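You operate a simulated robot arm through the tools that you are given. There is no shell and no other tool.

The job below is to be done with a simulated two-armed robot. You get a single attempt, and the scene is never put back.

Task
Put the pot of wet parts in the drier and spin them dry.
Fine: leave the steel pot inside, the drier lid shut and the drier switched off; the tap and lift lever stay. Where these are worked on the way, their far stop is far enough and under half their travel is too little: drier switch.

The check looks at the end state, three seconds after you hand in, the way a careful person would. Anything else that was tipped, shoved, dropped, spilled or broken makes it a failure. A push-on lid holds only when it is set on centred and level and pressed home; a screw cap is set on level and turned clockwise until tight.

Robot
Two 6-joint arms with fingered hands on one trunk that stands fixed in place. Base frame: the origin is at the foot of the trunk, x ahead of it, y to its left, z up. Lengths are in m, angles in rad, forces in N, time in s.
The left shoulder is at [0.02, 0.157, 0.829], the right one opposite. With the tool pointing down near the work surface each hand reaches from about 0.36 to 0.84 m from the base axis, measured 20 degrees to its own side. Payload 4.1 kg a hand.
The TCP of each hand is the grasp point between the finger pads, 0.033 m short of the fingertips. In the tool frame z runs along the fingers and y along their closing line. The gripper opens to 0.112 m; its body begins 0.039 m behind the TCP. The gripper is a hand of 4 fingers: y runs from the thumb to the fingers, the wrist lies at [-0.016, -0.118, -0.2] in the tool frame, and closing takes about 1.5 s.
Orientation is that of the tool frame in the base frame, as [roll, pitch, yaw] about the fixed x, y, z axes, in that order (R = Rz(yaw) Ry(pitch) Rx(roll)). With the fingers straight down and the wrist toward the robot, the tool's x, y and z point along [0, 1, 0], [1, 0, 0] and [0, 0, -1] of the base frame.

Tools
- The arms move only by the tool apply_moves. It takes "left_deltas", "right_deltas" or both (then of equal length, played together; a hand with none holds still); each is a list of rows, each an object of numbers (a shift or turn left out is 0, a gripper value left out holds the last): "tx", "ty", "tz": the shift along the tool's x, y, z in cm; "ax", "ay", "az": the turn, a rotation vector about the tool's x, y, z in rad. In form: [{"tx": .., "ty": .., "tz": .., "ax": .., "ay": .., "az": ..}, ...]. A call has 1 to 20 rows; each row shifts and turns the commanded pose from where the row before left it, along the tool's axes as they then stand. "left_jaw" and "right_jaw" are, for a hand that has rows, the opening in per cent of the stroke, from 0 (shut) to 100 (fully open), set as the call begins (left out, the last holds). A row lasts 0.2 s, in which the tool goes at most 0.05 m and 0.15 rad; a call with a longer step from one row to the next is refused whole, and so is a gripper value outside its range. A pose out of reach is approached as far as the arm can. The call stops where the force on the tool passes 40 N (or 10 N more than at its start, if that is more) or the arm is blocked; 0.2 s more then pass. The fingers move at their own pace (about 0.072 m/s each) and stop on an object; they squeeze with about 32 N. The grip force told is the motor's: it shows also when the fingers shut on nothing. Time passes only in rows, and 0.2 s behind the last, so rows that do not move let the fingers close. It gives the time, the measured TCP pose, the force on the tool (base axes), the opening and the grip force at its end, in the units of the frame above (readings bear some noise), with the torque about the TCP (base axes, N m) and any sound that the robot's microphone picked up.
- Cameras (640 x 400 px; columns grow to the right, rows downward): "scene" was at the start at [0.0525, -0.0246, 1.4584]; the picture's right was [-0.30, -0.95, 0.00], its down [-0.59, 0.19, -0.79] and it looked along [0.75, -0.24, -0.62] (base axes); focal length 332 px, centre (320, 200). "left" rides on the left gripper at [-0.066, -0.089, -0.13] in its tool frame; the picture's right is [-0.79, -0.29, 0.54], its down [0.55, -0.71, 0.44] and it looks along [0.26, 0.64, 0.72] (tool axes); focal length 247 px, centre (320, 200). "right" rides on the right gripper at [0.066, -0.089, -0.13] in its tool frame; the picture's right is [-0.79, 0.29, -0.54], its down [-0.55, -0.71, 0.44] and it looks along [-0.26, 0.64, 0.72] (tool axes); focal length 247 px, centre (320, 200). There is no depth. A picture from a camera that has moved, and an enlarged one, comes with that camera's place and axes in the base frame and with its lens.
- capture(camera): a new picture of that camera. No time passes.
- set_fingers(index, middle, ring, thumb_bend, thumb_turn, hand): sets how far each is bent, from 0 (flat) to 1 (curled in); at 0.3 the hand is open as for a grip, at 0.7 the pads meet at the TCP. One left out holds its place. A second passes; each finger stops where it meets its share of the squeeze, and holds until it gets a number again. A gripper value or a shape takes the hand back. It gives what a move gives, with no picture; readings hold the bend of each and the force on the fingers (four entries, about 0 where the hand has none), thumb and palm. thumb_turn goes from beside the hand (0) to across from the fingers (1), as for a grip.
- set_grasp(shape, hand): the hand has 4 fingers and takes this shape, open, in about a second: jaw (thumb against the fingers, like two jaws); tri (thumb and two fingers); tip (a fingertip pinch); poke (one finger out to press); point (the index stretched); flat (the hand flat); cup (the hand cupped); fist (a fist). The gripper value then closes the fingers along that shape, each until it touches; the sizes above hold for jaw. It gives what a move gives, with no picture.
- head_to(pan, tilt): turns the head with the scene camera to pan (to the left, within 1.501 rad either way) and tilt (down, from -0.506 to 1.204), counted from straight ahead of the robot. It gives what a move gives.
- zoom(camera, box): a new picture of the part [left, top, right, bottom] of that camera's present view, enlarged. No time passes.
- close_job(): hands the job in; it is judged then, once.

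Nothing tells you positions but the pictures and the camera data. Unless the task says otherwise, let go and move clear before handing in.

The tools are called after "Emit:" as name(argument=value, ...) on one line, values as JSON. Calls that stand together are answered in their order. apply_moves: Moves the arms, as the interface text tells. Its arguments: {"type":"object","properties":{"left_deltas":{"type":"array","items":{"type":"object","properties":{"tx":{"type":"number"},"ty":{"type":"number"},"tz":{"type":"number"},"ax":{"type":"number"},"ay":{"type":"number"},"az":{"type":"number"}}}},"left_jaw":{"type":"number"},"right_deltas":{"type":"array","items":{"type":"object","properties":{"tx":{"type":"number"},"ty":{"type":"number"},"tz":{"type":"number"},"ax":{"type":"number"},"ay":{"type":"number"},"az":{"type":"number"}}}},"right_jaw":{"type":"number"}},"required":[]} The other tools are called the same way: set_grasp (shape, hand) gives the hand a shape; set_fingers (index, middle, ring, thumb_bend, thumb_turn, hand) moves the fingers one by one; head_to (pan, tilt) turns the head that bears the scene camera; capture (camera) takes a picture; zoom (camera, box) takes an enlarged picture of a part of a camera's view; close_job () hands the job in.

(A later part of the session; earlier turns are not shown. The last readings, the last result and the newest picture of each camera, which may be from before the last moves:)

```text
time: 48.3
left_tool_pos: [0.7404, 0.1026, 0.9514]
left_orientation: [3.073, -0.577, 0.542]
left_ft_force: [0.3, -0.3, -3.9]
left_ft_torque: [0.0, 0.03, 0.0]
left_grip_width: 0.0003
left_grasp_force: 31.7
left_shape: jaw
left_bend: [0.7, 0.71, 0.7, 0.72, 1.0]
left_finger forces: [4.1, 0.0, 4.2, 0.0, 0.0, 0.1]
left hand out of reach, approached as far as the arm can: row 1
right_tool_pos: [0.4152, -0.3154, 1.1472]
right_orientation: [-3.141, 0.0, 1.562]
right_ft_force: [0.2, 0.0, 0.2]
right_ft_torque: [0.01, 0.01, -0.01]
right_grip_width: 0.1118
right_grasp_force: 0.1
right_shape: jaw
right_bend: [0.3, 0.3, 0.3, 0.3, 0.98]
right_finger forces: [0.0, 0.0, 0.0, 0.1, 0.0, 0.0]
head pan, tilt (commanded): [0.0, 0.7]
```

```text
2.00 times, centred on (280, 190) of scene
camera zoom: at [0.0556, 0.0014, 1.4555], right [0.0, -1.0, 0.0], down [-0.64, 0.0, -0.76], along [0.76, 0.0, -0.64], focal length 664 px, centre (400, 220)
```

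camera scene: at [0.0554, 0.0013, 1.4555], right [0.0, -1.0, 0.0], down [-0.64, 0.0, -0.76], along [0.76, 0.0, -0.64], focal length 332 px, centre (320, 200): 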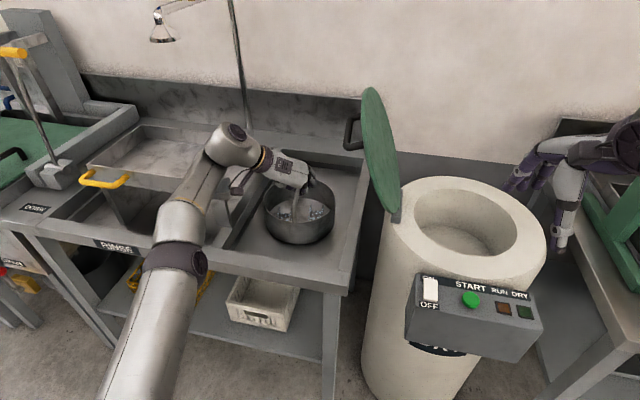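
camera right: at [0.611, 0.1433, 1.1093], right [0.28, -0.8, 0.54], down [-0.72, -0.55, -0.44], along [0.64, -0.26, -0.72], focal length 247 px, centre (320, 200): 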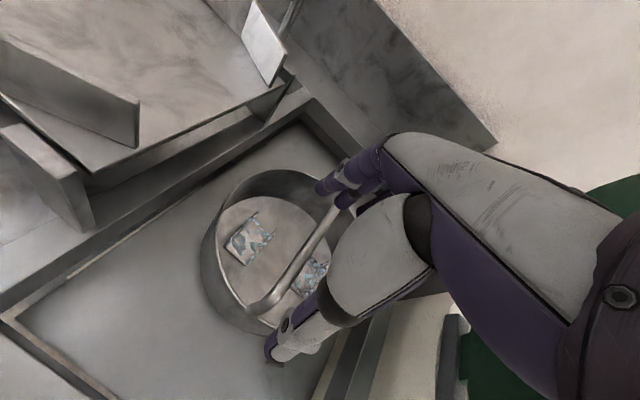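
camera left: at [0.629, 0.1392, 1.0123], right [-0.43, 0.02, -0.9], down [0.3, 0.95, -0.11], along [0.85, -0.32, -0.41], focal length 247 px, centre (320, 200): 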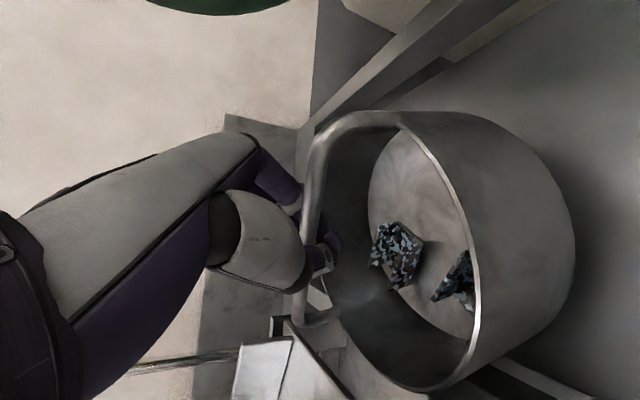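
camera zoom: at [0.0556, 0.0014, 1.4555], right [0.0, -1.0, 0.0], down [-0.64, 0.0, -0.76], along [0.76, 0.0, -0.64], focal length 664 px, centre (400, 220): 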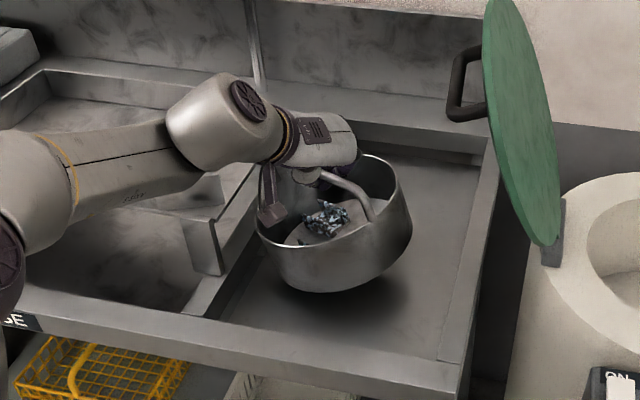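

Emit:
apply_moves(left_deltas=[{"tx": -1.6, "ty": 0.1, "tz": -1.8}, {"tx": -1.6, "ty": 0.1, "tz": -1.8}, {"tx": -1.6, "ty": 0.1, "tz": -1.8}, {"ay": -0.1}, {"ay": -0.1}, {"ay": -0.1}, {}])

Emit:
zoom(camera="scene", box=[160, 90, 400, 290])

Emit:
capture(camera="left")

```text
time: 49.9
left_tool_pos: [0.6741, 0.0737, 0.9634]
left_orientation: [3.082, -0.274, 0.52]
left_ft_force: [-0.6, 0.1, -4.0]
left_ft_torque: [0.02, -0.08, 0.0]
left_grip_width: 0.0
left_grasp_force: 31.9
left_shape: jaw
left_bend: [0.7, 0.71, 0.7, 0.72, 1.0]
left_finger forces: [4.8, 0.1, 5.1, 0.0, 0.1, 0.0]
left hand out of reach, approached as far as the arm can: row 3, 5
right_tool_pos: [0.4161, -0.3142, 1.1487]
right_orientation: [-3.141, 0.001, 1.562]
right_ft_force: [-0.7, -0.5, 0.2]
right_ft_torque: [0.02, -0.03, 0.01]
right_grip_width: 0.1122
right_grasp_force: 0.0
right_shape: jaw
right_bend: [0.3, 0.3, 0.3, 0.3, 0.98]
right_finger forces: [0.0, 0.0, 0.0, 0.0, 0.0, 0.0]
head pan, tilt (commanded): [0.0, 0.7]
```

```text
2.00 times, centred on (280, 190) of scene
camera zoom: at [0.0553, 0.0013, 1.4555], right [0.0, -1.0, 0.0], down [-0.64, 0.0, -0.76], along [0.76, 0.0, -0.64], focal length 664 px, centre (400, 220)
```

zoom: 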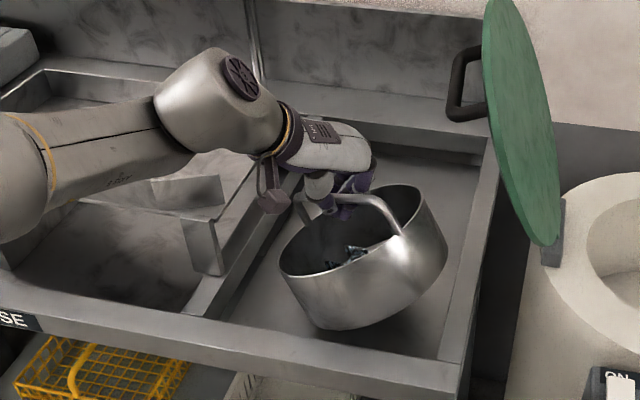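

```text
taken
camera left: at [0.5429, 0.1103, 1.0649], right [-0.66, -0.08, -0.75], down [0.23, 0.92, -0.31], along [0.72, -0.38, -0.59], focal length 247 px, centre (320, 200)
```

left: 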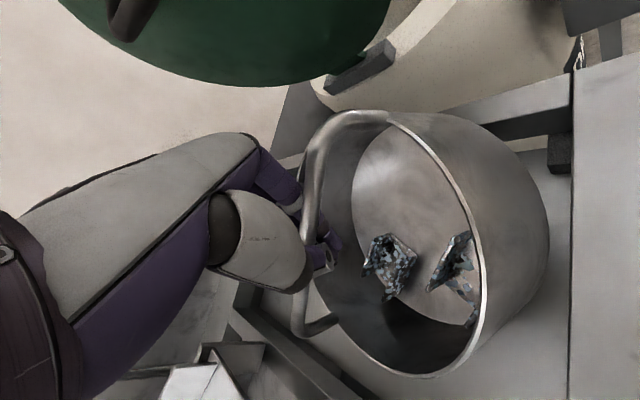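

The bar is clamped firmly, so the pot tilts with the hand. I tilt the hand back to level it and move forward over the free tray area. Then I set it down, and will re-grasp it with an upright hand.

Emit:
apply_moves(left_deltas=[{"ay": 0.1}, {"ay": 0.1}, {"ay": 0.1}, {}])

Emit:
zoom(camera="scene", box=[160, 90, 400, 290])

```text
time: 50.9
left_tool_pos: [0.675, 0.0731, 0.9627]
left_orientation: [3.076, -0.578, 0.539]
left_ft_force: [-0.5, 0.4, -4.6]
left_ft_torque: [0.01, 0.05, 0.0]
left_grip_width: 0.0
left_grasp_force: 31.7
left_shape: jaw
left_bend: [0.7, 0.71, 0.7, 0.72, 1.0]
left_finger forces: [3.8, 0.0, 3.9, 0.0, 0.1, 0.0]
right_tool_pos: [0.4148, -0.313, 1.1476]
right_orientation: [-3.141, 0.001, 1.562]
right_ft_force: [0.4, -0.3, -0.1]
right_ft_torque: [-0.04, -0.02, 0.01]
right_grip_width: 0.1119
right_grasp_force: 0.1
right_shape: jaw
right_bend: [0.3, 0.3, 0.3, 0.3, 0.98]
right_finger forces: [0.0, 0.1, 0.0, 0.0, 0.0, 0.0]
head pan, tilt (commanded): [0.0, 0.7]
```

```text
2.00 times, centred on (280, 190) of scene
camera zoom: at [0.0554, 0.0013, 1.4555], right [0.0, -1.0, 0.0], down [-0.64, 0.0, -0.76], along [0.76, 0.0, -0.64], focal length 664 px, centre (400, 220)
```

zoom: 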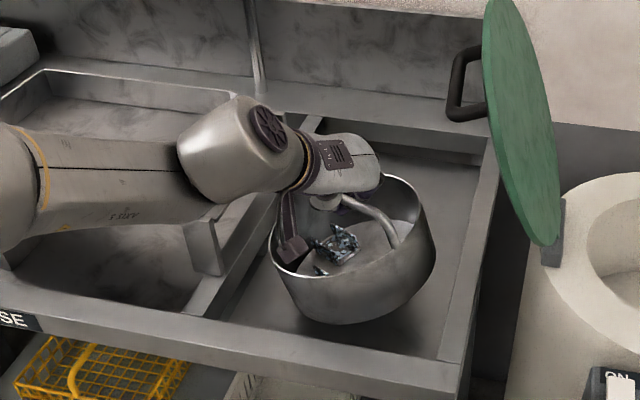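

Emit:
apply_moves(left_deltas=[{"ay": 0.1}, {"ay": 0.06}, {"tx": 1.63, "ty": 0.64, "tz": 1.5}, {"tx": 1.63, "ty": 0.64, "tz": 1.5}, {}])

Emit:
zoom(camera="scene", box=[160, 90, 400, 290])

Emit:
capture(camera="left")

```text
time: 52.1
left_tool_pos: [0.7211, 0.0839, 0.9642]
left_orientation: [3.077, -0.734, 0.55]
left_ft_force: [-0.1, -0.3, -5.2]
left_ft_torque: [0.03, 0.08, 0.03]
left_grip_width: 0.0
left_grasp_force: 32.1
left_shape: jaw
left_bend: [0.7, 0.71, 0.7, 0.72, 1.0]
left_finger forces: [3.1, 0.0, 3.3, 0.0, 0.1, 0.1]
right_tool_pos: [0.4156, -0.314, 1.1477]
right_orientation: [3.141, 0.0, 1.562]
right_ft_force: [0.4, -0.5, 1.4]
right_ft_torque: [-0.02, -0.02, -0.03]
right_grip_width: 0.1118
right_grasp_force: 0.0
right_shape: jaw
right_bend: [0.3, 0.3, 0.3, 0.3, 0.98]
right_finger forces: [0.0, 0.0, 0.0, 0.0, 0.1, 0.1]
head pan, tilt (commanded): [0.0, 0.7]
```

```text
2.00 times, centred on (280, 190) of scene
camera zoom: at [0.0554, 0.0013, 1.4555], right [0.0, -1.0, 0.0], down [-0.64, 0.0, -0.76], along [0.76, 0.0, -0.64], focal length 664 px, centre (400, 220)
```

zoom: 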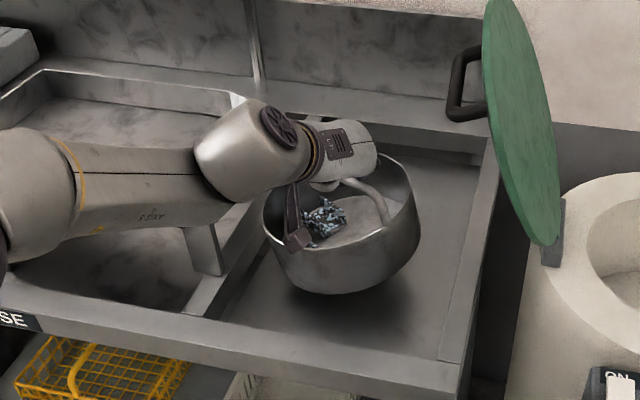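

```text
taken
camera left: at [0.5583, 0.0988, 1.0106], right [-0.31, 0.1, -0.94], down [0.27, 0.96, 0.01], along [0.91, -0.25, -0.33], focal length 247 px, centre (320, 200)
```

left: 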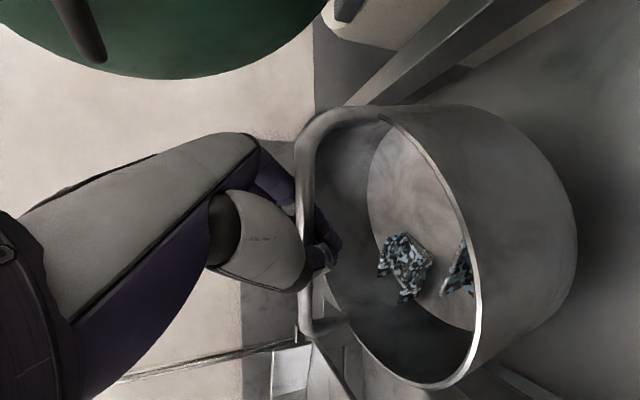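

Emit:
apply_moves(left_deltas=[{"tx": -0.67, "ty": -0.05, "tz": 0.74}, {"tx": -0.67, "ty": -0.05, "tz": 0.74}, {"tx": -0.67, "ty": -0.05, "tz": 0.74}])

Emit:
zoom(camera="scene", box=[220, 130, 340, 270])

```text
time: 52.9
left_tool_pos: [0.725, 0.0791, 0.9396]
left_orientation: [3.084, -0.732, 0.551]
left_ft_force: [0.1, 0.2, -5.2]
left_ft_torque: [-0.03, 0.09, 0.0]
left_grip_width: 0.0
left_grasp_force: 32.1
left_shape: jaw
left_bend: [0.7, 0.71, 0.7, 0.72, 1.0]
left_finger forces: [2.8, 0.1, 3.6, 0.0, 0.1, 0.0]
left hand out of reach, approached as far as the arm can: row 3
right_tool_pos: [0.4155, -0.3132, 1.1486]
right_orientation: [-3.141, -0.001, 1.562]
right_ft_force: [0.4, -1.0, 0.3]
right_ft_torque: [-0.03, 0.02, 0.01]
right_grip_width: 0.1118
right_grasp_force: 0.0
right_shape: jaw
right_bend: [0.3, 0.3, 0.3, 0.3, 0.98]
right_finger forces: [0.0, 0.0, 0.0, 0.1, 0.1, 0.0]
head pan, tilt (commanded): [0.0, 0.7]
```

```text
2.86 times, centred on (280, 200) of scene
camera zoom: at [0.0553, 0.0014, 1.4555], right [0.0, -1.0, 0.0], down [-0.64, 0.0, -0.76], along [0.76, 0.0, -0.64], focal length 949 px, centre (434, 200)
```

zoom: 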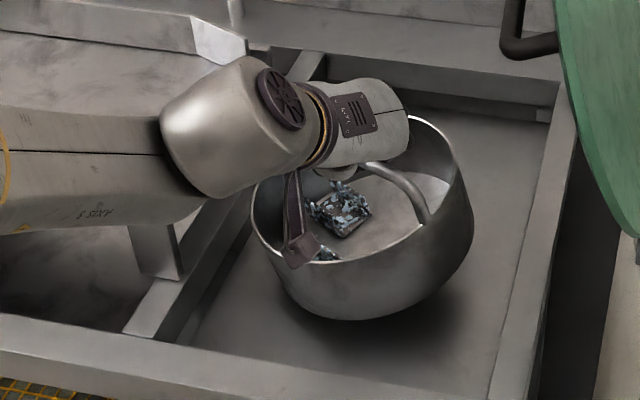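

Emit:
apply_moves(left_deltas=[{"tx": -0.67, "ty": -0.05, "tz": 0.74}, {"tx": -0.67, "ty": -0.05, "tz": 0.74}])

Emit:
zoom(camera="scene", box=[220, 130, 340, 270])

```text
time: 53.5
left_tool_pos: [0.7275, 0.0699, 0.9266]
left_orientation: [3.087, -0.733, 0.547]
left_ft_force: [-0.4, -0.6, -4.3]
left_ft_torque: [-0.01, 0.06, -0.01]
left_grip_width: 0.0002
left_grasp_force: 31.8
left_shape: jaw
left_bend: [0.7, 0.71, 0.7, 0.72, 1.0]
left_finger forces: [2.9, 0.0, 3.8, 0.0, 0.0, 0.0]
left hand out of reach, approached as far as the arm can: row 1, 2
right_tool_pos: [0.4144, -0.3138, 1.1476]
right_orientation: [3.141, 0.001, 1.562]
right_ft_force: [0.1, -0.2, 0.7]
right_ft_torque: [-0.01, 0.01, 0.01]
right_grip_width: 0.1119
right_grasp_force: 0.1
right_shape: jaw
right_bend: [0.3, 0.3, 0.3, 0.3, 0.98]
right_finger forces: [0.0, 0.1, 0.1, 0.0, 0.0, 0.0]
head pan, tilt (commanded): [0.0, 0.7]
```

```text
2.86 times, centred on (280, 200) of scene
camera zoom: at [0.0553, 0.0014, 1.4555], right [0.0, -1.0, 0.0], down [-0.64, 0.0, -0.76], along [0.76, 0.0, -0.64], focal length 949 px, centre (434, 200)
```

zoom: 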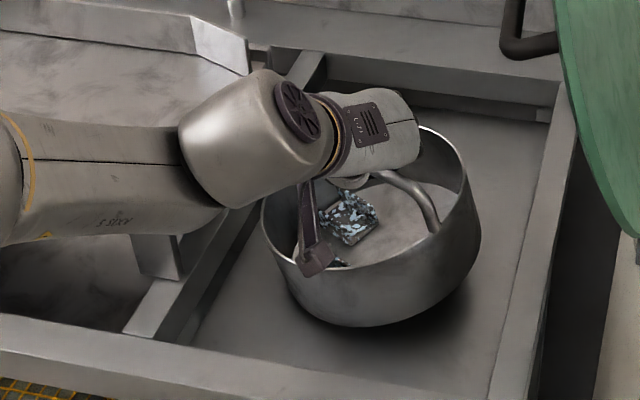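

Emit:
apply_moves(left_deltas=[{"ax": 0.084, "ay": 0.006, "az": -0.0926}, {"ax": 0.084, "ay": 0.006, "az": -0.0926}, {}])

Emit:
zoom(camera="scene", box=[220, 130, 340, 270])

```text
time: 54.3
left_tool_pos: [0.7272, 0.0692, 0.9273]
left_orientation: [3.076, -0.733, 0.801]
left_ft_force: [-0.3, -0.1, -5.5]
left_ft_torque: [-0.04, 0.08, -0.02]
left_grip_width: 0.0
left_grasp_force: 31.9
left_shape: jaw
left_bend: [0.7, 0.71, 0.7, 0.72, 1.0]
left_finger forces: [2.7, 0.1, 3.4, 0.0, 0.0, 0.0]
right_tool_pos: [0.4144, -0.3146, 1.1477]
right_orientation: [-3.141, 0.0, 1.563]
right_ft_force: [-0.7, 0.2, 0.0]
right_ft_torque: [0.03, -0.02, 0.0]
right_grip_width: 0.1118
right_grasp_force: 0.1
right_shape: jaw
right_bend: [0.3, 0.3, 0.3, 0.3, 0.98]
right_finger forces: [0.0, 0.0, 0.1, 0.0, 0.0, 0.0]
head pan, tilt (commanded): [0.0, 0.7]
```

```text
2.86 times, centred on (280, 200) of scene
camera zoom: at [0.0554, 0.0014, 1.4555], right [0.0, -1.0, 0.0], down [-0.64, 0.0, -0.76], along [0.76, 0.0, -0.64], focal length 949 px, centre (434, 200)
```

zoom: 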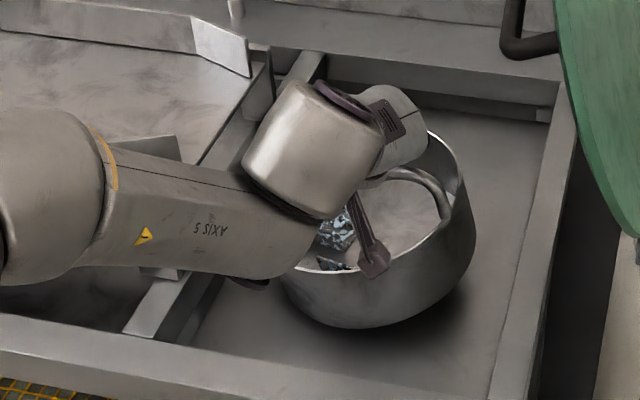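

Emit:
apply_moves(left_deltas=[{"tx": -0.67, "ty": -0.05, "tz": 0.74}, {"tx": -0.67, "ty": -0.05, "tz": 0.74}, {}])

Emit:
zoom(camera="scene", box=[220, 130, 340, 270])

Emit:
capture(camera="left")

```text
time: 55.1
left_tool_pos: [0.7257, 0.0678, 0.9067]
left_orientation: [3.076, -0.736, 0.799]
left_ft_force: [1.9, -1.9, 1.2]
left_ft_torque: [0.18, -0.07, -0.07]
left_grip_width: 0.0001
left_grasp_force: 31.6
left_shape: jaw
left_bend: [0.7, 0.72, 0.7, 0.72, 1.0]
left_finger forces: [3.6, 0.0, 5.2, 0.0, 0.0, 0.0]
right_tool_pos: [0.4152, -0.3142, 1.1479]
right_orientation: [-3.141, 0.002, 1.562]
right_ft_force: [0.5, -0.6, -0.1]
right_ft_torque: [-0.02, 0.0, 0.02]
right_grip_width: 0.1118
right_grasp_force: 0.0
right_shape: jaw
right_bend: [0.3, 0.3, 0.3, 0.3, 0.98]
right_finger forces: [0.0, 0.1, 0.0, 0.0, 0.0, 0.0]
head pan, tilt (commanded): [0.0, 0.7]
```

```text
2.86 times, centred on (280, 200) of scene
camera zoom: at [0.0552, 0.0012, 1.4555], right [0.0, -1.0, 0.0], down [-0.64, 0.0, -0.76], along [0.76, 0.0, -0.64], focal length 949 px, centre (434, 200)
```

zoom: 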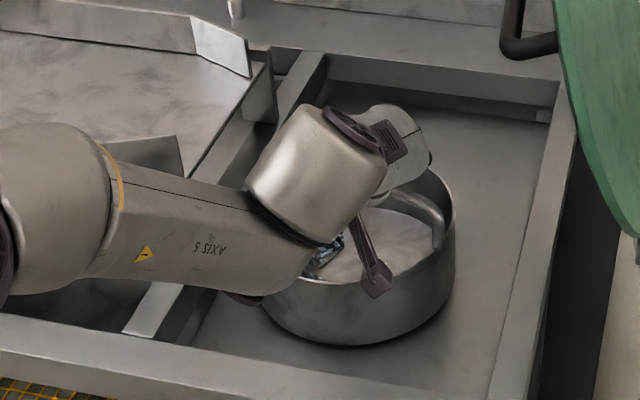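

```text
taken
camera left: at [0.566, 0.043, 0.9547], right [-0.33, 0.02, -0.94], down [0.02, 1.0, 0.01], along [0.94, -0.02, -0.33], focal length 247 px, centre (320, 200)
```

left: 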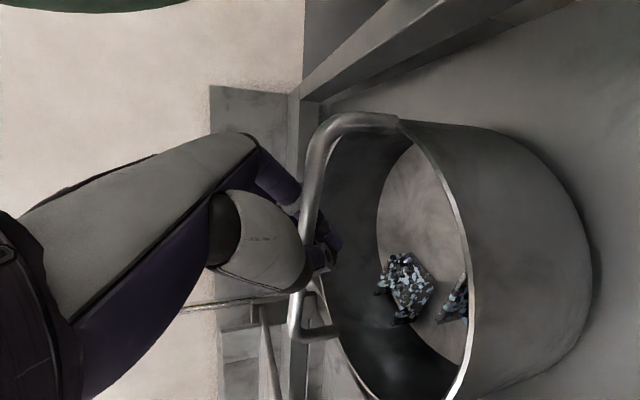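

The pot now stands level on the tray and the bar has turned to about 45°. I open the left hand to let go of it.

Emit:
apply_moves(left_deltas=[{}, {}, {}, {}, {}, {}, {}, {}], left_jaw=100)

Emit:
capture(camera="left")

Emit:
zoom(camera="scene", box=[220, 130, 340, 270])

```text
time: 56.9
left_tool_pos: [0.729, 0.0688, 0.9074]
left_orientation: [3.072, -0.734, 0.801]
left_ft_force: [-0.7, 0.6, 0.2]
left_ft_torque: [-0.01, 0.03, 0.0]
left_grip_width: 0.1116
left_grasp_force: 0.0
left_shape: jaw
left_bend: [0.3, 0.3, 0.3, 0.3, 0.98]
left_finger forces: [0.0, 0.0, 0.1, 0.0, 0.0, 0.0]
right_tool_pos: [0.4144, -0.3145, 1.1483]
right_orientation: [-3.141, 0.0, 1.563]
right_ft_force: [0.2, 0.2, -0.6]
right_ft_torque: [-0.01, -0.03, 0.0]
right_grip_width: 0.1118
right_grasp_force: 0.0
right_shape: jaw
right_bend: [0.3, 0.3, 0.3, 0.3, 0.98]
right_finger forces: [0.1, 0.0, 0.1, 0.0, 0.0, 0.0]
head pan, tilt (commanded): [0.0, 0.7]
```

```text
taken
camera left: at [0.566, 0.0432, 0.9547], right [-0.33, 0.02, -0.94], down [0.02, 1.0, 0.01], along [0.94, -0.02, -0.33], focal length 247 px, centre (320, 200)
```

left: 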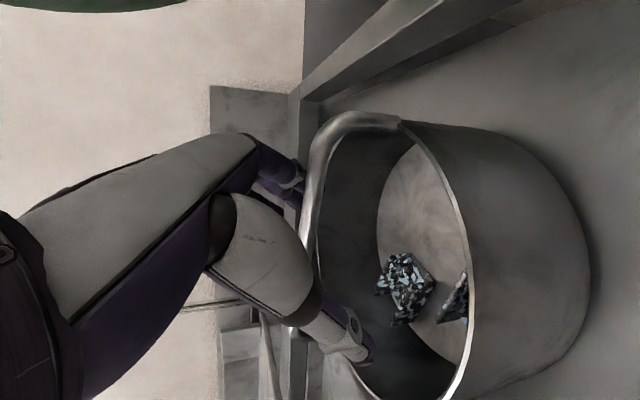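

```text
2.86 times, centred on (280, 200) of scene
camera zoom: at [0.0552, 0.0013, 1.4555], right [0.0, -1.0, 0.0], down [-0.64, 0.0, -0.76], along [0.76, 0.0, -0.64], focal length 949 px, centre (434, 200)
```

zoom: 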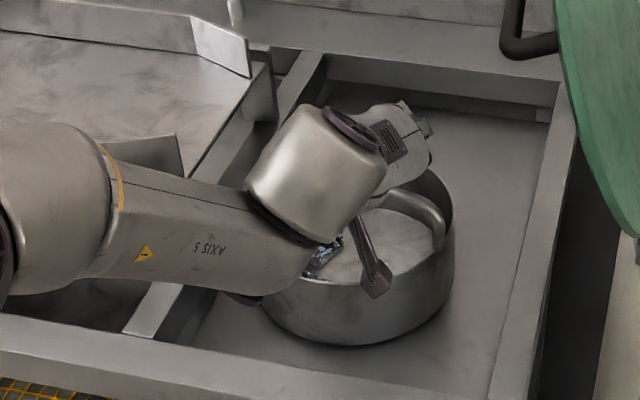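

Emit:
apply_moves(left_deltas=[{"tz": -2.5}, {"tz": -3.5}, {"tz": -3.5}, {"tz": -3.5}, {}])

Emit:
capture(camera="left")

Emit:
capture(camera="scene")

```text
time: 58.1
left_tool_pos: [0.6624, 0.0118, 1.0046]
left_orientation: [3.072, -0.733, 0.803]
left_ft_force: [-0.5, 0.3, -0.1]
left_ft_torque: [-0.03, 0.01, 0.01]
left_grip_width: 0.1115
left_grasp_force: 0.0
left_shape: jaw
left_bend: [0.3, 0.3, 0.3, 0.3, 0.98]
left_finger forces: [0.0, 0.1, 0.0, 0.0, 0.0, 0.0]
right_tool_pos: [0.4156, -0.3144, 1.1496]
right_orientation: [-3.14, 0.0, 1.563]
right_ft_force: [0.8, -0.8, -0.4]
right_ft_torque: [0.01, 0.01, 0.02]
right_grip_width: 0.1119
right_grasp_force: 0.0
right_shape: jaw
right_bend: [0.3, 0.3, 0.3, 0.3, 0.98]
right_finger forces: [0.1, 0.1, 0.0, 0.0, 0.0, 0.0]
head pan, tilt (commanded): [0.0, 0.7]
```

```text
taken
camera left: at [0.5006, -0.0134, 1.052], right [-0.33, 0.02, -0.94], down [0.02, 1.0, 0.01], along [0.94, -0.02, -0.33], focal length 247 px, centre (320, 200)
```

left: 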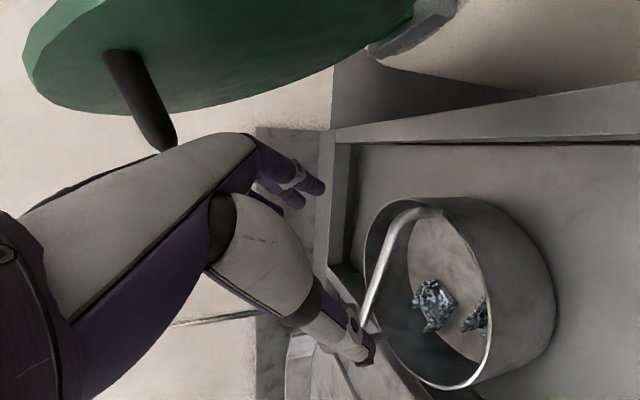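

```text
taken
camera scene: at [0.0553, 0.0013, 1.4555], right [0.0, -1.0, 0.0], down [-0.64, 0.0, -0.76], along [0.76, 0.0, -0.64], focal length 332 px, centre (320, 200)
```

scene: 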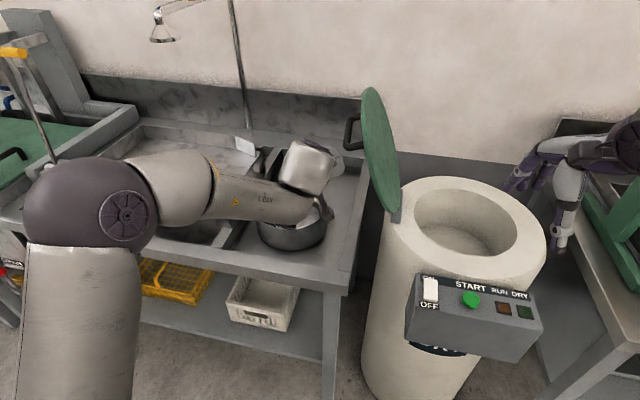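

Emit:
apply_moves(left_deltas=[{"tz": -3.0}, {"ay": -0.147}, {"ay": -0.147}, {"ay": -0.147}, {"ay": -0.147}, {"ay": -0.147}, {}])

Emit:
capture(camera="left")

Emit:
capture(camera="scene")

```text
time: 59.7
left_tool_pos: [0.6473, -0.0, 1.0262]
left_orientation: [3.091, 0.0, 0.755]
left_ft_force: [-0.2, 0.4, 0.0]
left_ft_torque: [0.02, -0.02, -0.04]
left_grip_width: 0.1115
left_grasp_force: 0.0
left_shape: jaw
left_bend: [0.3, 0.3, 0.3, 0.3, 0.98]
left_finger forces: [0.0, 0.0, 0.1, 0.0, 0.0, 0.0]
right_tool_pos: [0.4153, -0.3147, 1.1485]
right_orientation: [-3.141, 0.0, 1.561]
right_ft_force: [-0.4, -0.3, -0.1]
right_ft_torque: [0.02, -0.01, -0.01]
right_grip_width: 0.1115
right_grasp_force: 0.0
right_shape: jaw
right_bend: [0.3, 0.3, 0.3, 0.3, 0.98]
right_finger forces: [0.1, 0.1, 0.1, 0.0, 0.0, 0.1]
head pan, tilt (commanded): [0.0, 0.7]
```

```text
taken
camera left: at [0.5334, 0.0259, 1.1511], right [-0.75, -0.35, -0.55], down [-0.07, 0.88, -0.47], along [0.65, -0.32, -0.69], focal length 247 px, centre (320, 200)
```

left: 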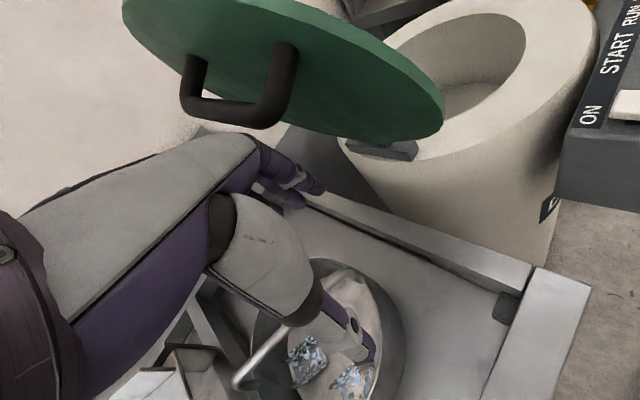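

```text
taken
camera scene: at [0.0552, 0.0013, 1.4555], right [0.0, -1.0, 0.0], down [-0.64, 0.0, -0.77], along [0.77, 0.0, -0.64], focal length 332 px, centre (320, 200)
```

scene: 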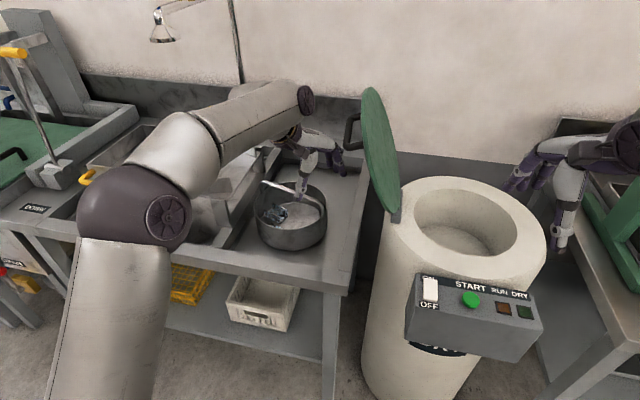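

Emit:
apply_moves(left_deltas=[{"tz": -3.0}, {"tz": -2.0, "ty": -2.0}, {"ty": -3.8, "tz": -1.5}, {"ty": -3.8, "tz": -1.5}, {"ty": -3.8, "tz": -1.5}, {"ty": -3.8, "tz": -1.5}, {"ty": -3.8, "tz": 0}, {}])

Emit:
capture(camera="left")

Emit:
zoom(camera="scene", box=[220, 150, 370, 270])

Emit:
capture(camera="scene")

```text
time: 61.5
left_tool_pos: [0.4987, 0.1576, 1.1263]
left_orientation: [3.09, 0.0, 0.755]
left_ft_force: [-0.7, -0.3, -0.5]
left_ft_torque: [0.01, 0.03, -0.02]
left_grip_width: 0.1117
left_grasp_force: 0.1
left_shape: jaw
left_bend: [0.3, 0.3, 0.3, 0.3, 0.98]
left_finger forces: [0.0, 0.0, 0.0, 0.1, 0.0, 0.0]
right_tool_pos: [0.4145, -0.3141, 1.1473]
right_orientation: [3.141, 0.001, 1.563]
right_ft_force: [-0.2, -0.4, -1.4]
right_ft_torque: [-0.01, 0.04, -0.02]
right_grip_width: 0.1115
right_grasp_force: 0.1
right_shape: jaw
right_bend: [0.3, 0.3, 0.3, 0.3, 0.98]
right_finger forces: [0.1, 0.0, 0.1, 0.0, 0.0, 0.0]
head pan, tilt (commanded): [0.0, 0.7]
```

```text
taken
camera left: at [0.3863, 0.1828, 1.2519], right [-0.75, -0.35, -0.55], down [-0.07, 0.88, -0.47], along [0.65, -0.32, -0.69], focal length 247 px, centre (320, 200)
```

left: 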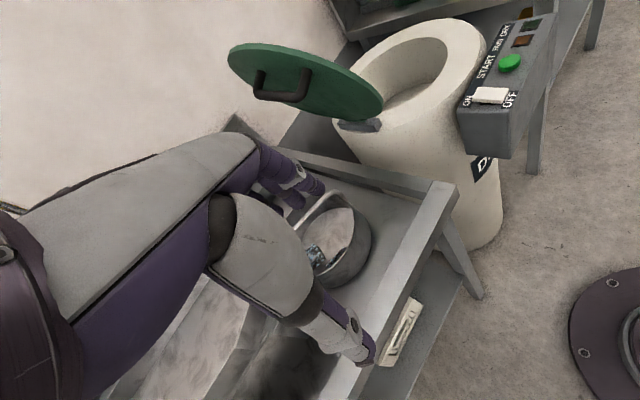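

```text
3.33 times, centred on (295, 210) of scene
camera zoom: at [0.0553, 0.0012, 1.4555], right [0.0, -1.0, 0.0], down [-0.64, 0.0, -0.76], along [0.76, 0.0, -0.64], focal length 1107 px, centre (403, 167)
```

zoom: 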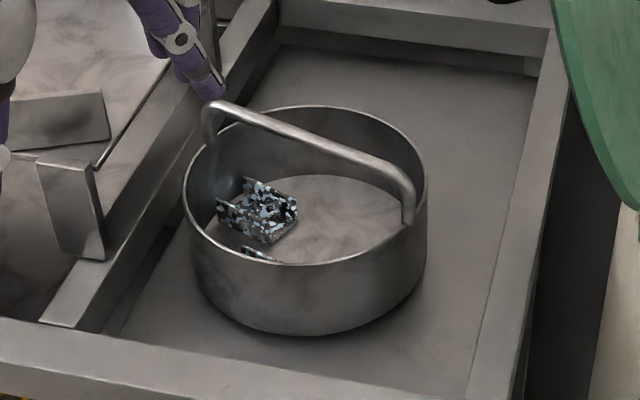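

```text
taken
camera scene: at [0.0553, 0.0012, 1.4555], right [0.0, -1.0, 0.0], down [-0.64, 0.0, -0.76], along [0.76, 0.0, -0.64], focal length 332 px, centre (320, 200)
```

scene: 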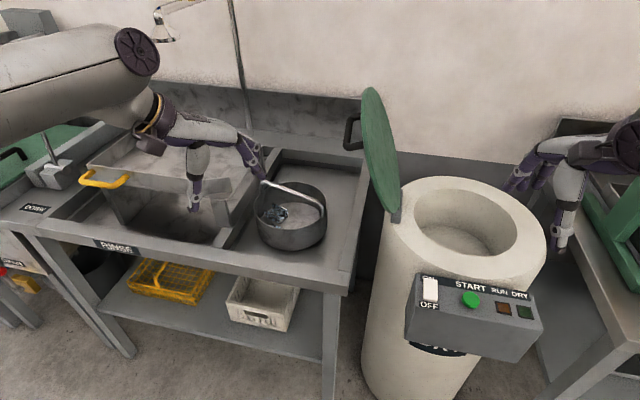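

The pot stands level at about (0.721, 0.079) with its bar now at roughly 61°, which suits the right hand reaching from the robot side. I move the left hand away to the left and bring the right hand across in front of the lid.

Emit:
apply_moves(left_deltas=[{"tx": 0.94, "ty": -3.92, "tz": -1.2}, {"tx": 0.94, "ty": -3.92, "tz": -1.2}, {"tx": 0.94, "ty": -3.92, "tz": -1.2}, {"tx": 0.94, "ty": -3.92, "tz": -1.2}, {"tx": 0.94, "ty": -3.92, "tz": -1.2}, {}, {}, {}, {}, {}, {}, {}, {}], right_deltas=[{"tx": 4.16}, {"tx": 4.16}, {"tx": 4.16}, {"tx": 4.16}, {"tx": 4.16}, {"tx": 4.16}, {"tx": 4.16}, {"tx": 4.16}, {"tx": 4.16}, {"az": 0.13}, {"az": 0.13}, {"ax": -0.1}, {"ax": -0.1}])

Emit:
capture(camera="right")

Emit:
capture(camera="scene")

```text
time: 64.3
left_tool_pos: [0.3981, 0.333, 1.1747]
left_orientation: [3.092, -0.001, 0.756]
left_ft_force: [0.1, 0.6, -0.3]
left_ft_torque: [0.02, 0.03, 0.02]
left_grip_width: 0.1115
left_grasp_force: 0.1
left_shape: jaw
left_bend: [0.3, 0.3, 0.3, 0.3, 0.98]
left_finger forces: [0.0, 0.0, 0.0, 0.0, 0.0, 0.0]
right_tool_pos: [0.4194, 0.0588, 1.1486]
right_orientation: [2.939, 0.002, 1.301]
right_ft_force: [0.1, -0.8, 0.8]
right_ft_torque: [-0.02, 0.0, 0.0]
right_grip_width: 0.1118
right_grasp_force: 0.1
right_shape: jaw
right_bend: [0.3, 0.3, 0.3, 0.3, 0.98]
right_finger forces: [0.1, 0.0, 0.0, 0.0, 0.0, 0.0]
head pan, tilt (commanded): [0.0, 0.7]
```

```text
taken
camera right: at [0.3283, 0.1528, 1.2566], right [-0.04, -0.81, 0.58], down [-0.73, -0.37, -0.57], along [0.68, -0.45, -0.58], focal length 247 px, centre (320, 200)
```

right: 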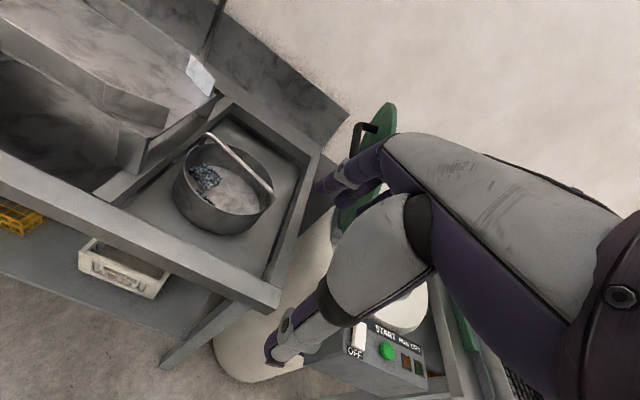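

```text
taken
camera scene: at [0.0553, 0.0013, 1.4555], right [0.0, -1.0, 0.0], down [-0.64, 0.0, -0.76], along [0.76, 0.0, -0.64], focal length 332 px, centre (320, 200)
```

scene: 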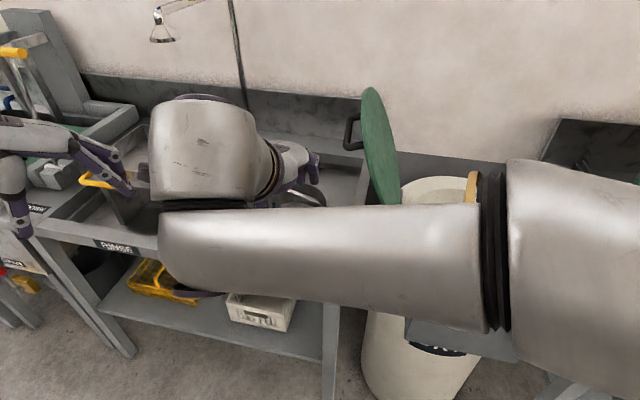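

Emit:
apply_moves(right_deltas=[{"tx": 1.26, "ty": 2.91, "tz": 2.0}, {"tx": 1.26, "ty": 2.91, "tz": 2.0}, {"tx": 1.26, "ty": 2.91, "tz": 2.0}, {"tx": 1.26, "ty": 2.91, "tz": 2.0}])

Emit:
capture(camera="scene")

Emit:
capture(camera="left")

```text
time: 65.3
left_tool_pos: [0.3964, 0.3339, 1.174]
left_orientation: [3.09, -0.002, 0.756]
left_ft_force: [0.3, -0.4, -0.4]
left_ft_torque: [-0.02, -0.02, 0.02]
left_grip_width: 0.1117
left_grasp_force: 0.1
left_shape: jaw
left_bend: [0.3, 0.3, 0.3, 0.3, 0.98]
left_finger forces: [0.1, 0.1, 0.0, 0.0, 0.0, 0.1]
right_tool_pos: [0.5603, 0.0734, 1.0921]
right_orientation: [2.941, 0.0, 1.302]
right_ft_force: [-0.5, -0.4, -0.3]
right_ft_torque: [0.01, -0.02, -0.02]
right_grip_width: 0.1117
right_grasp_force: 0.1
right_shape: jaw
right_bend: [0.3, 0.3, 0.3, 0.3, 0.98]
right_finger forces: [0.0, 0.0, 0.0, 0.1, 0.2, 0.0]
head pan, tilt (commanded): [0.0, 0.7]
```

```text
taken
camera scene: at [0.0548, 0.0011, 1.4555], right [0.0, -1.0, 0.0], down [-0.64, 0.0, -0.77], along [0.77, 0.0, -0.64], focal length 332 px, centre (320, 200)
```

scene: 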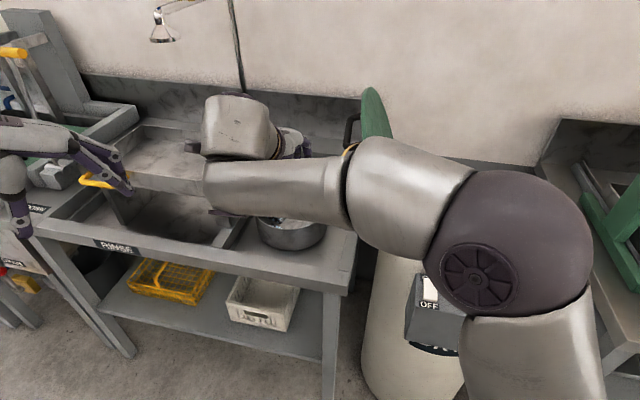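

```text
taken
camera left: at [0.2833, 0.3581, 1.299], right [-0.75, -0.36, -0.55], down [-0.07, 0.88, -0.47], along [0.65, -0.32, -0.69], focal length 247 px, centre (320, 200)
```

left: 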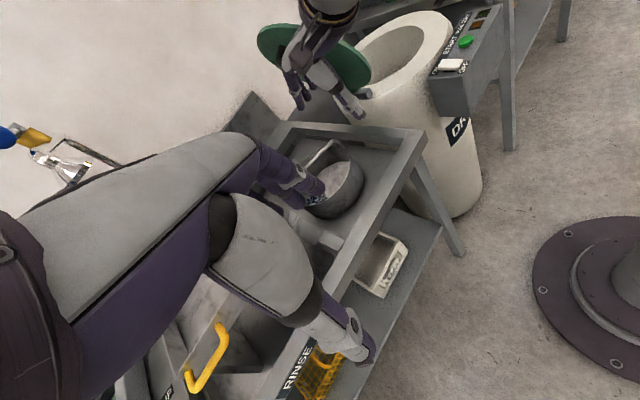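

Emit:
apply_moves(right_deltas=[{"tx": 1.24, "ty": 2.87, "tz": 2.6}, {"tx": 1.24, "ty": 2.87, "tz": 2.6}, {"tx": 1.24, "ty": 2.87, "tz": 2.6}, {"tx": 1.24, "ty": 2.87, "tz": 2.6}, {}])

Emit:
capture(camera="scene")

Emit:
capture(camera="right")

Emit:
capture(camera="left")

```text
time: 66.5
left_tool_pos: [0.3964, 0.3315, 1.1726]
left_orientation: [3.091, -0.003, 0.755]
left_ft_force: [-0.8, -0.2, 0.0]
left_ft_torque: [0.02, 0.0, 0.03]
left_grip_width: 0.1118
left_grasp_force: 0.1
left_shape: jaw
left_bend: [0.3, 0.3, 0.3, 0.3, 0.98]
left_finger forces: [0.0, 0.0, 0.0, 0.1, 0.1, 0.0]
right_tool_pos: [0.702, 0.086, 1.0127]
right_orientation: [2.942, 0.0, 1.302]
right_ft_force: [-0.3, -0.5, 0.3]
right_ft_torque: [-0.03, 0.01, -0.02]
right_grip_width: 0.112
right_grasp_force: 0.1
right_shape: jaw
right_bend: [0.3, 0.3, 0.3, 0.3, 0.98]
right_finger forces: [0.0, 0.0, 0.1, 0.0, 0.0, 0.0]
head pan, tilt (commanded): [0.0, 0.7]
```

```text
taken
camera scene: at [0.0551, 0.0012, 1.4555], right [0.0, -1.0, 0.0], down [-0.64, 0.0, -0.77], along [0.77, 0.0, -0.64], focal length 332 px, centre (320, 200)
```

scene: 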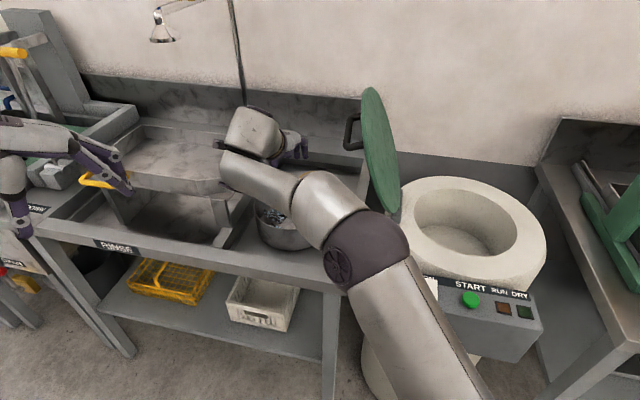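

```text
taken
camera right: at [0.6103, 0.1794, 1.1212], right [-0.04, -0.81, 0.59], down [-0.73, -0.37, -0.57], along [0.68, -0.45, -0.58], focal length 247 px, centre (320, 200)
```

right: 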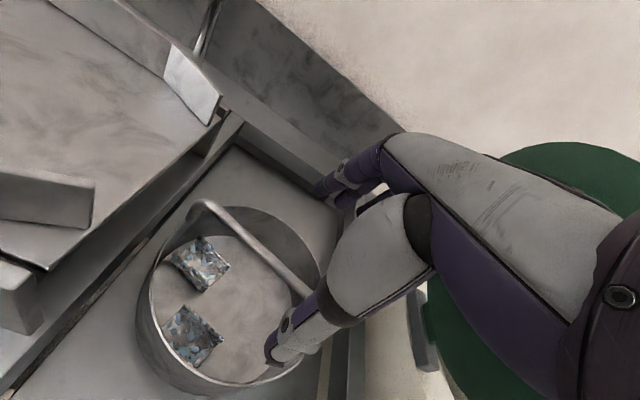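

```text
taken
camera left: at [0.2837, 0.3581, 1.2989], right [-0.75, -0.36, -0.55], down [-0.07, 0.88, -0.47], along [0.65, -0.32, -0.69], focal length 247 px, centre (320, 200)
```

left: 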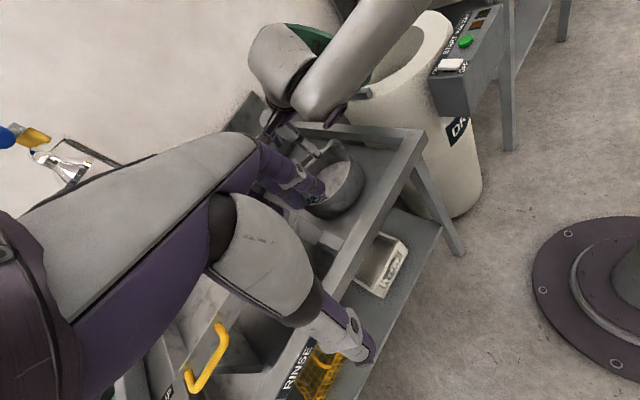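

Emit:
apply_moves(right_deltas=[{"az": 0.1}, {"ty": 0.1, "tz": 2.8}, {"ty": 0.1, "tz": 2.8}, {}])

Emit:
capture(camera="right")

Emit:
zoom(camera="scene", box=[210, 90, 410, 270])

```text
time: 67.5
left_tool_pos: [0.3975, 0.3331, 1.1735]
left_orientation: [3.09, 0.001, 0.756]
left_ft_force: [0.0, -1.1, -0.2]
left_ft_torque: [0.01, -0.04, -0.02]
left_grip_width: 0.1118
left_grasp_force: 0.1
left_shape: jaw
left_bend: [0.3, 0.3, 0.3, 0.3, 0.98]
left_finger forces: [0.0, 0.0, 0.1, 0.0, 0.1, 0.0]
right_tool_pos: [0.7147, 0.0807, 0.9577]
right_orientation: [2.941, -0.02, 1.201]
right_ft_force: [0.1, 0.1, -0.4]
right_ft_torque: [-0.02, -0.01, -0.01]
right_grip_width: 0.1118
right_grasp_force: 0.1
right_shape: jaw
right_bend: [0.3, 0.3, 0.3, 0.3, 0.98]
right_finger forces: [0.1, 0.0, 0.0, 0.0, 0.0, 0.1]
head pan, tilt (commanded): [0.0, 0.7]
```

```text
taken
camera right: at [0.631, 0.1811, 1.068], right [-0.13, -0.81, 0.57], down [-0.76, -0.29, -0.58], along [0.63, -0.51, -0.59], focal length 247 px, centre (320, 200)
```

right: 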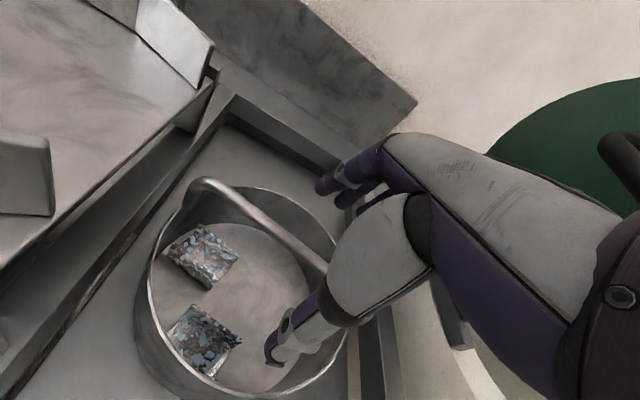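

```text
2.22 times, centred on (310, 180) of scene
camera zoom: at [0.0552, 0.0013, 1.4555], right [0.0, -1.0, 0.0], down [-0.64, 0.0, -0.77], along [0.77, 0.0, -0.64], focal length 738 px, centre (342, 244)
```

zoom: 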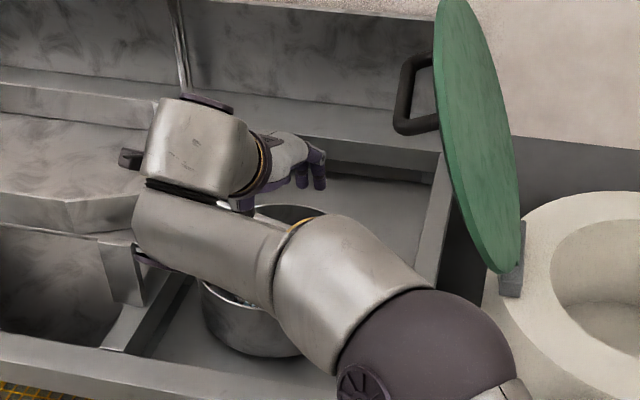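

Emit:
apply_moves(right_deltas=[{"ty": 0.5, "tz": 2.3}, {"ty": 0.5, "tz": 2.3}, {}])

Emit:
capture(camera="right")

```text
time: 68.3
left_tool_pos: [0.3959, 0.3334, 1.173]
left_orientation: [3.089, -0.002, 0.757]
left_ft_force: [0.4, -0.4, 0.2]
left_ft_torque: [0.03, -0.04, -0.02]
left_grip_width: 0.1118
left_grasp_force: 0.1
left_shape: jaw
left_bend: [0.3, 0.3, 0.3, 0.3, 0.98]
left_finger forces: [0.1, 0.1, 0.1, 0.0, 0.1, 0.0]
right_tool_pos: [0.7319, 0.0766, 0.9163]
right_orientation: [2.944, -0.02, 1.203]
right_ft_force: [-0.7, -0.7, -0.5]
right_ft_torque: [-0.02, 0.02, -0.01]
right_grip_width: 0.1118
right_grasp_force: 0.0
right_shape: jaw
right_bend: [0.3, 0.3, 0.3, 0.3, 0.98]
right_finger forces: [0.0, 0.0, 0.1, 0.0, 0.0, 0.0]
head pan, tilt (commanded): [0.0, 0.7]
```

```text
taken
camera right: at [0.6488, 0.1755, 1.0263], right [-0.13, -0.81, 0.57], down [-0.76, -0.29, -0.58], along [0.63, -0.51, -0.59], focal length 247 px, centre (320, 200)
```

right: 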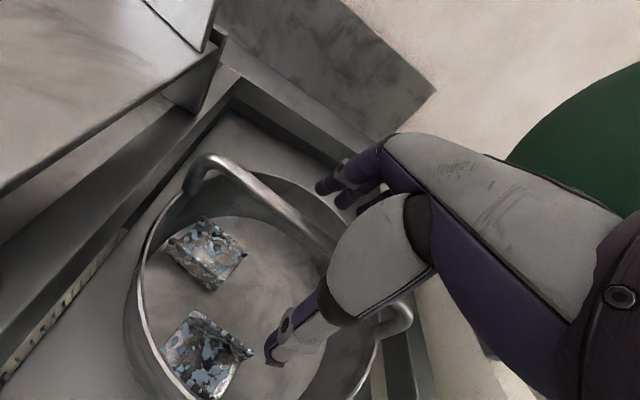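

Emit:
apply_moves(right_deltas=[{"tz": 0.7}, {}, {}, {}, {}, {}, {}, {}, {}, {}], right_jaw=0)

Emit:
capture(camera="right")

```text
time: 70.5
left_tool_pos: [0.3968, 0.3328, 1.1735]
left_orientation: [3.09, 0.0, 0.756]
left_ft_force: [0.0, -0.6, 0.5]
left_ft_torque: [-0.01, 0.01, -0.02]
left_grip_width: 0.1119
left_grasp_force: 0.1
left_shape: jaw
left_bend: [0.3, 0.3, 0.3, 0.3, 0.98]
left_finger forces: [0.0, 0.0, 0.1, 0.0, 0.0, 0.0]
right_tool_pos: [0.7326, 0.0763, 0.9076]
right_orientation: [2.943, -0.02, 1.201]
right_ft_force: [-0.3, 0.5, -0.4]
right_ft_torque: [-0.03, -0.03, 0.03]
right_grip_width: 0.0002
right_grasp_force: 32.0
right_shape: jaw
right_bend: [0.7, 0.7, 0.7, 0.6, 1.0]
right_finger forces: [6.9, 0.1, 2.9, 0.1, 11.2, 0.0]
head pan, tilt (commanded): [0.0, 0.7]
```

```text
taken
camera right: at [0.65, 0.1751, 1.0184], right [-0.13, -0.81, 0.57], down [-0.76, -0.29, -0.58], along [0.63, -0.51, -0.59], focal length 247 px, centre (320, 200)
```

right: 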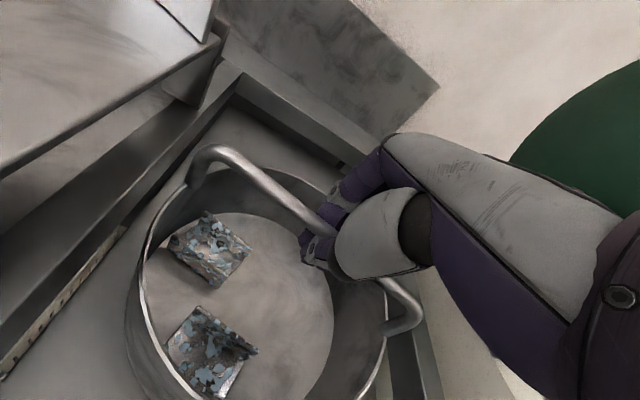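

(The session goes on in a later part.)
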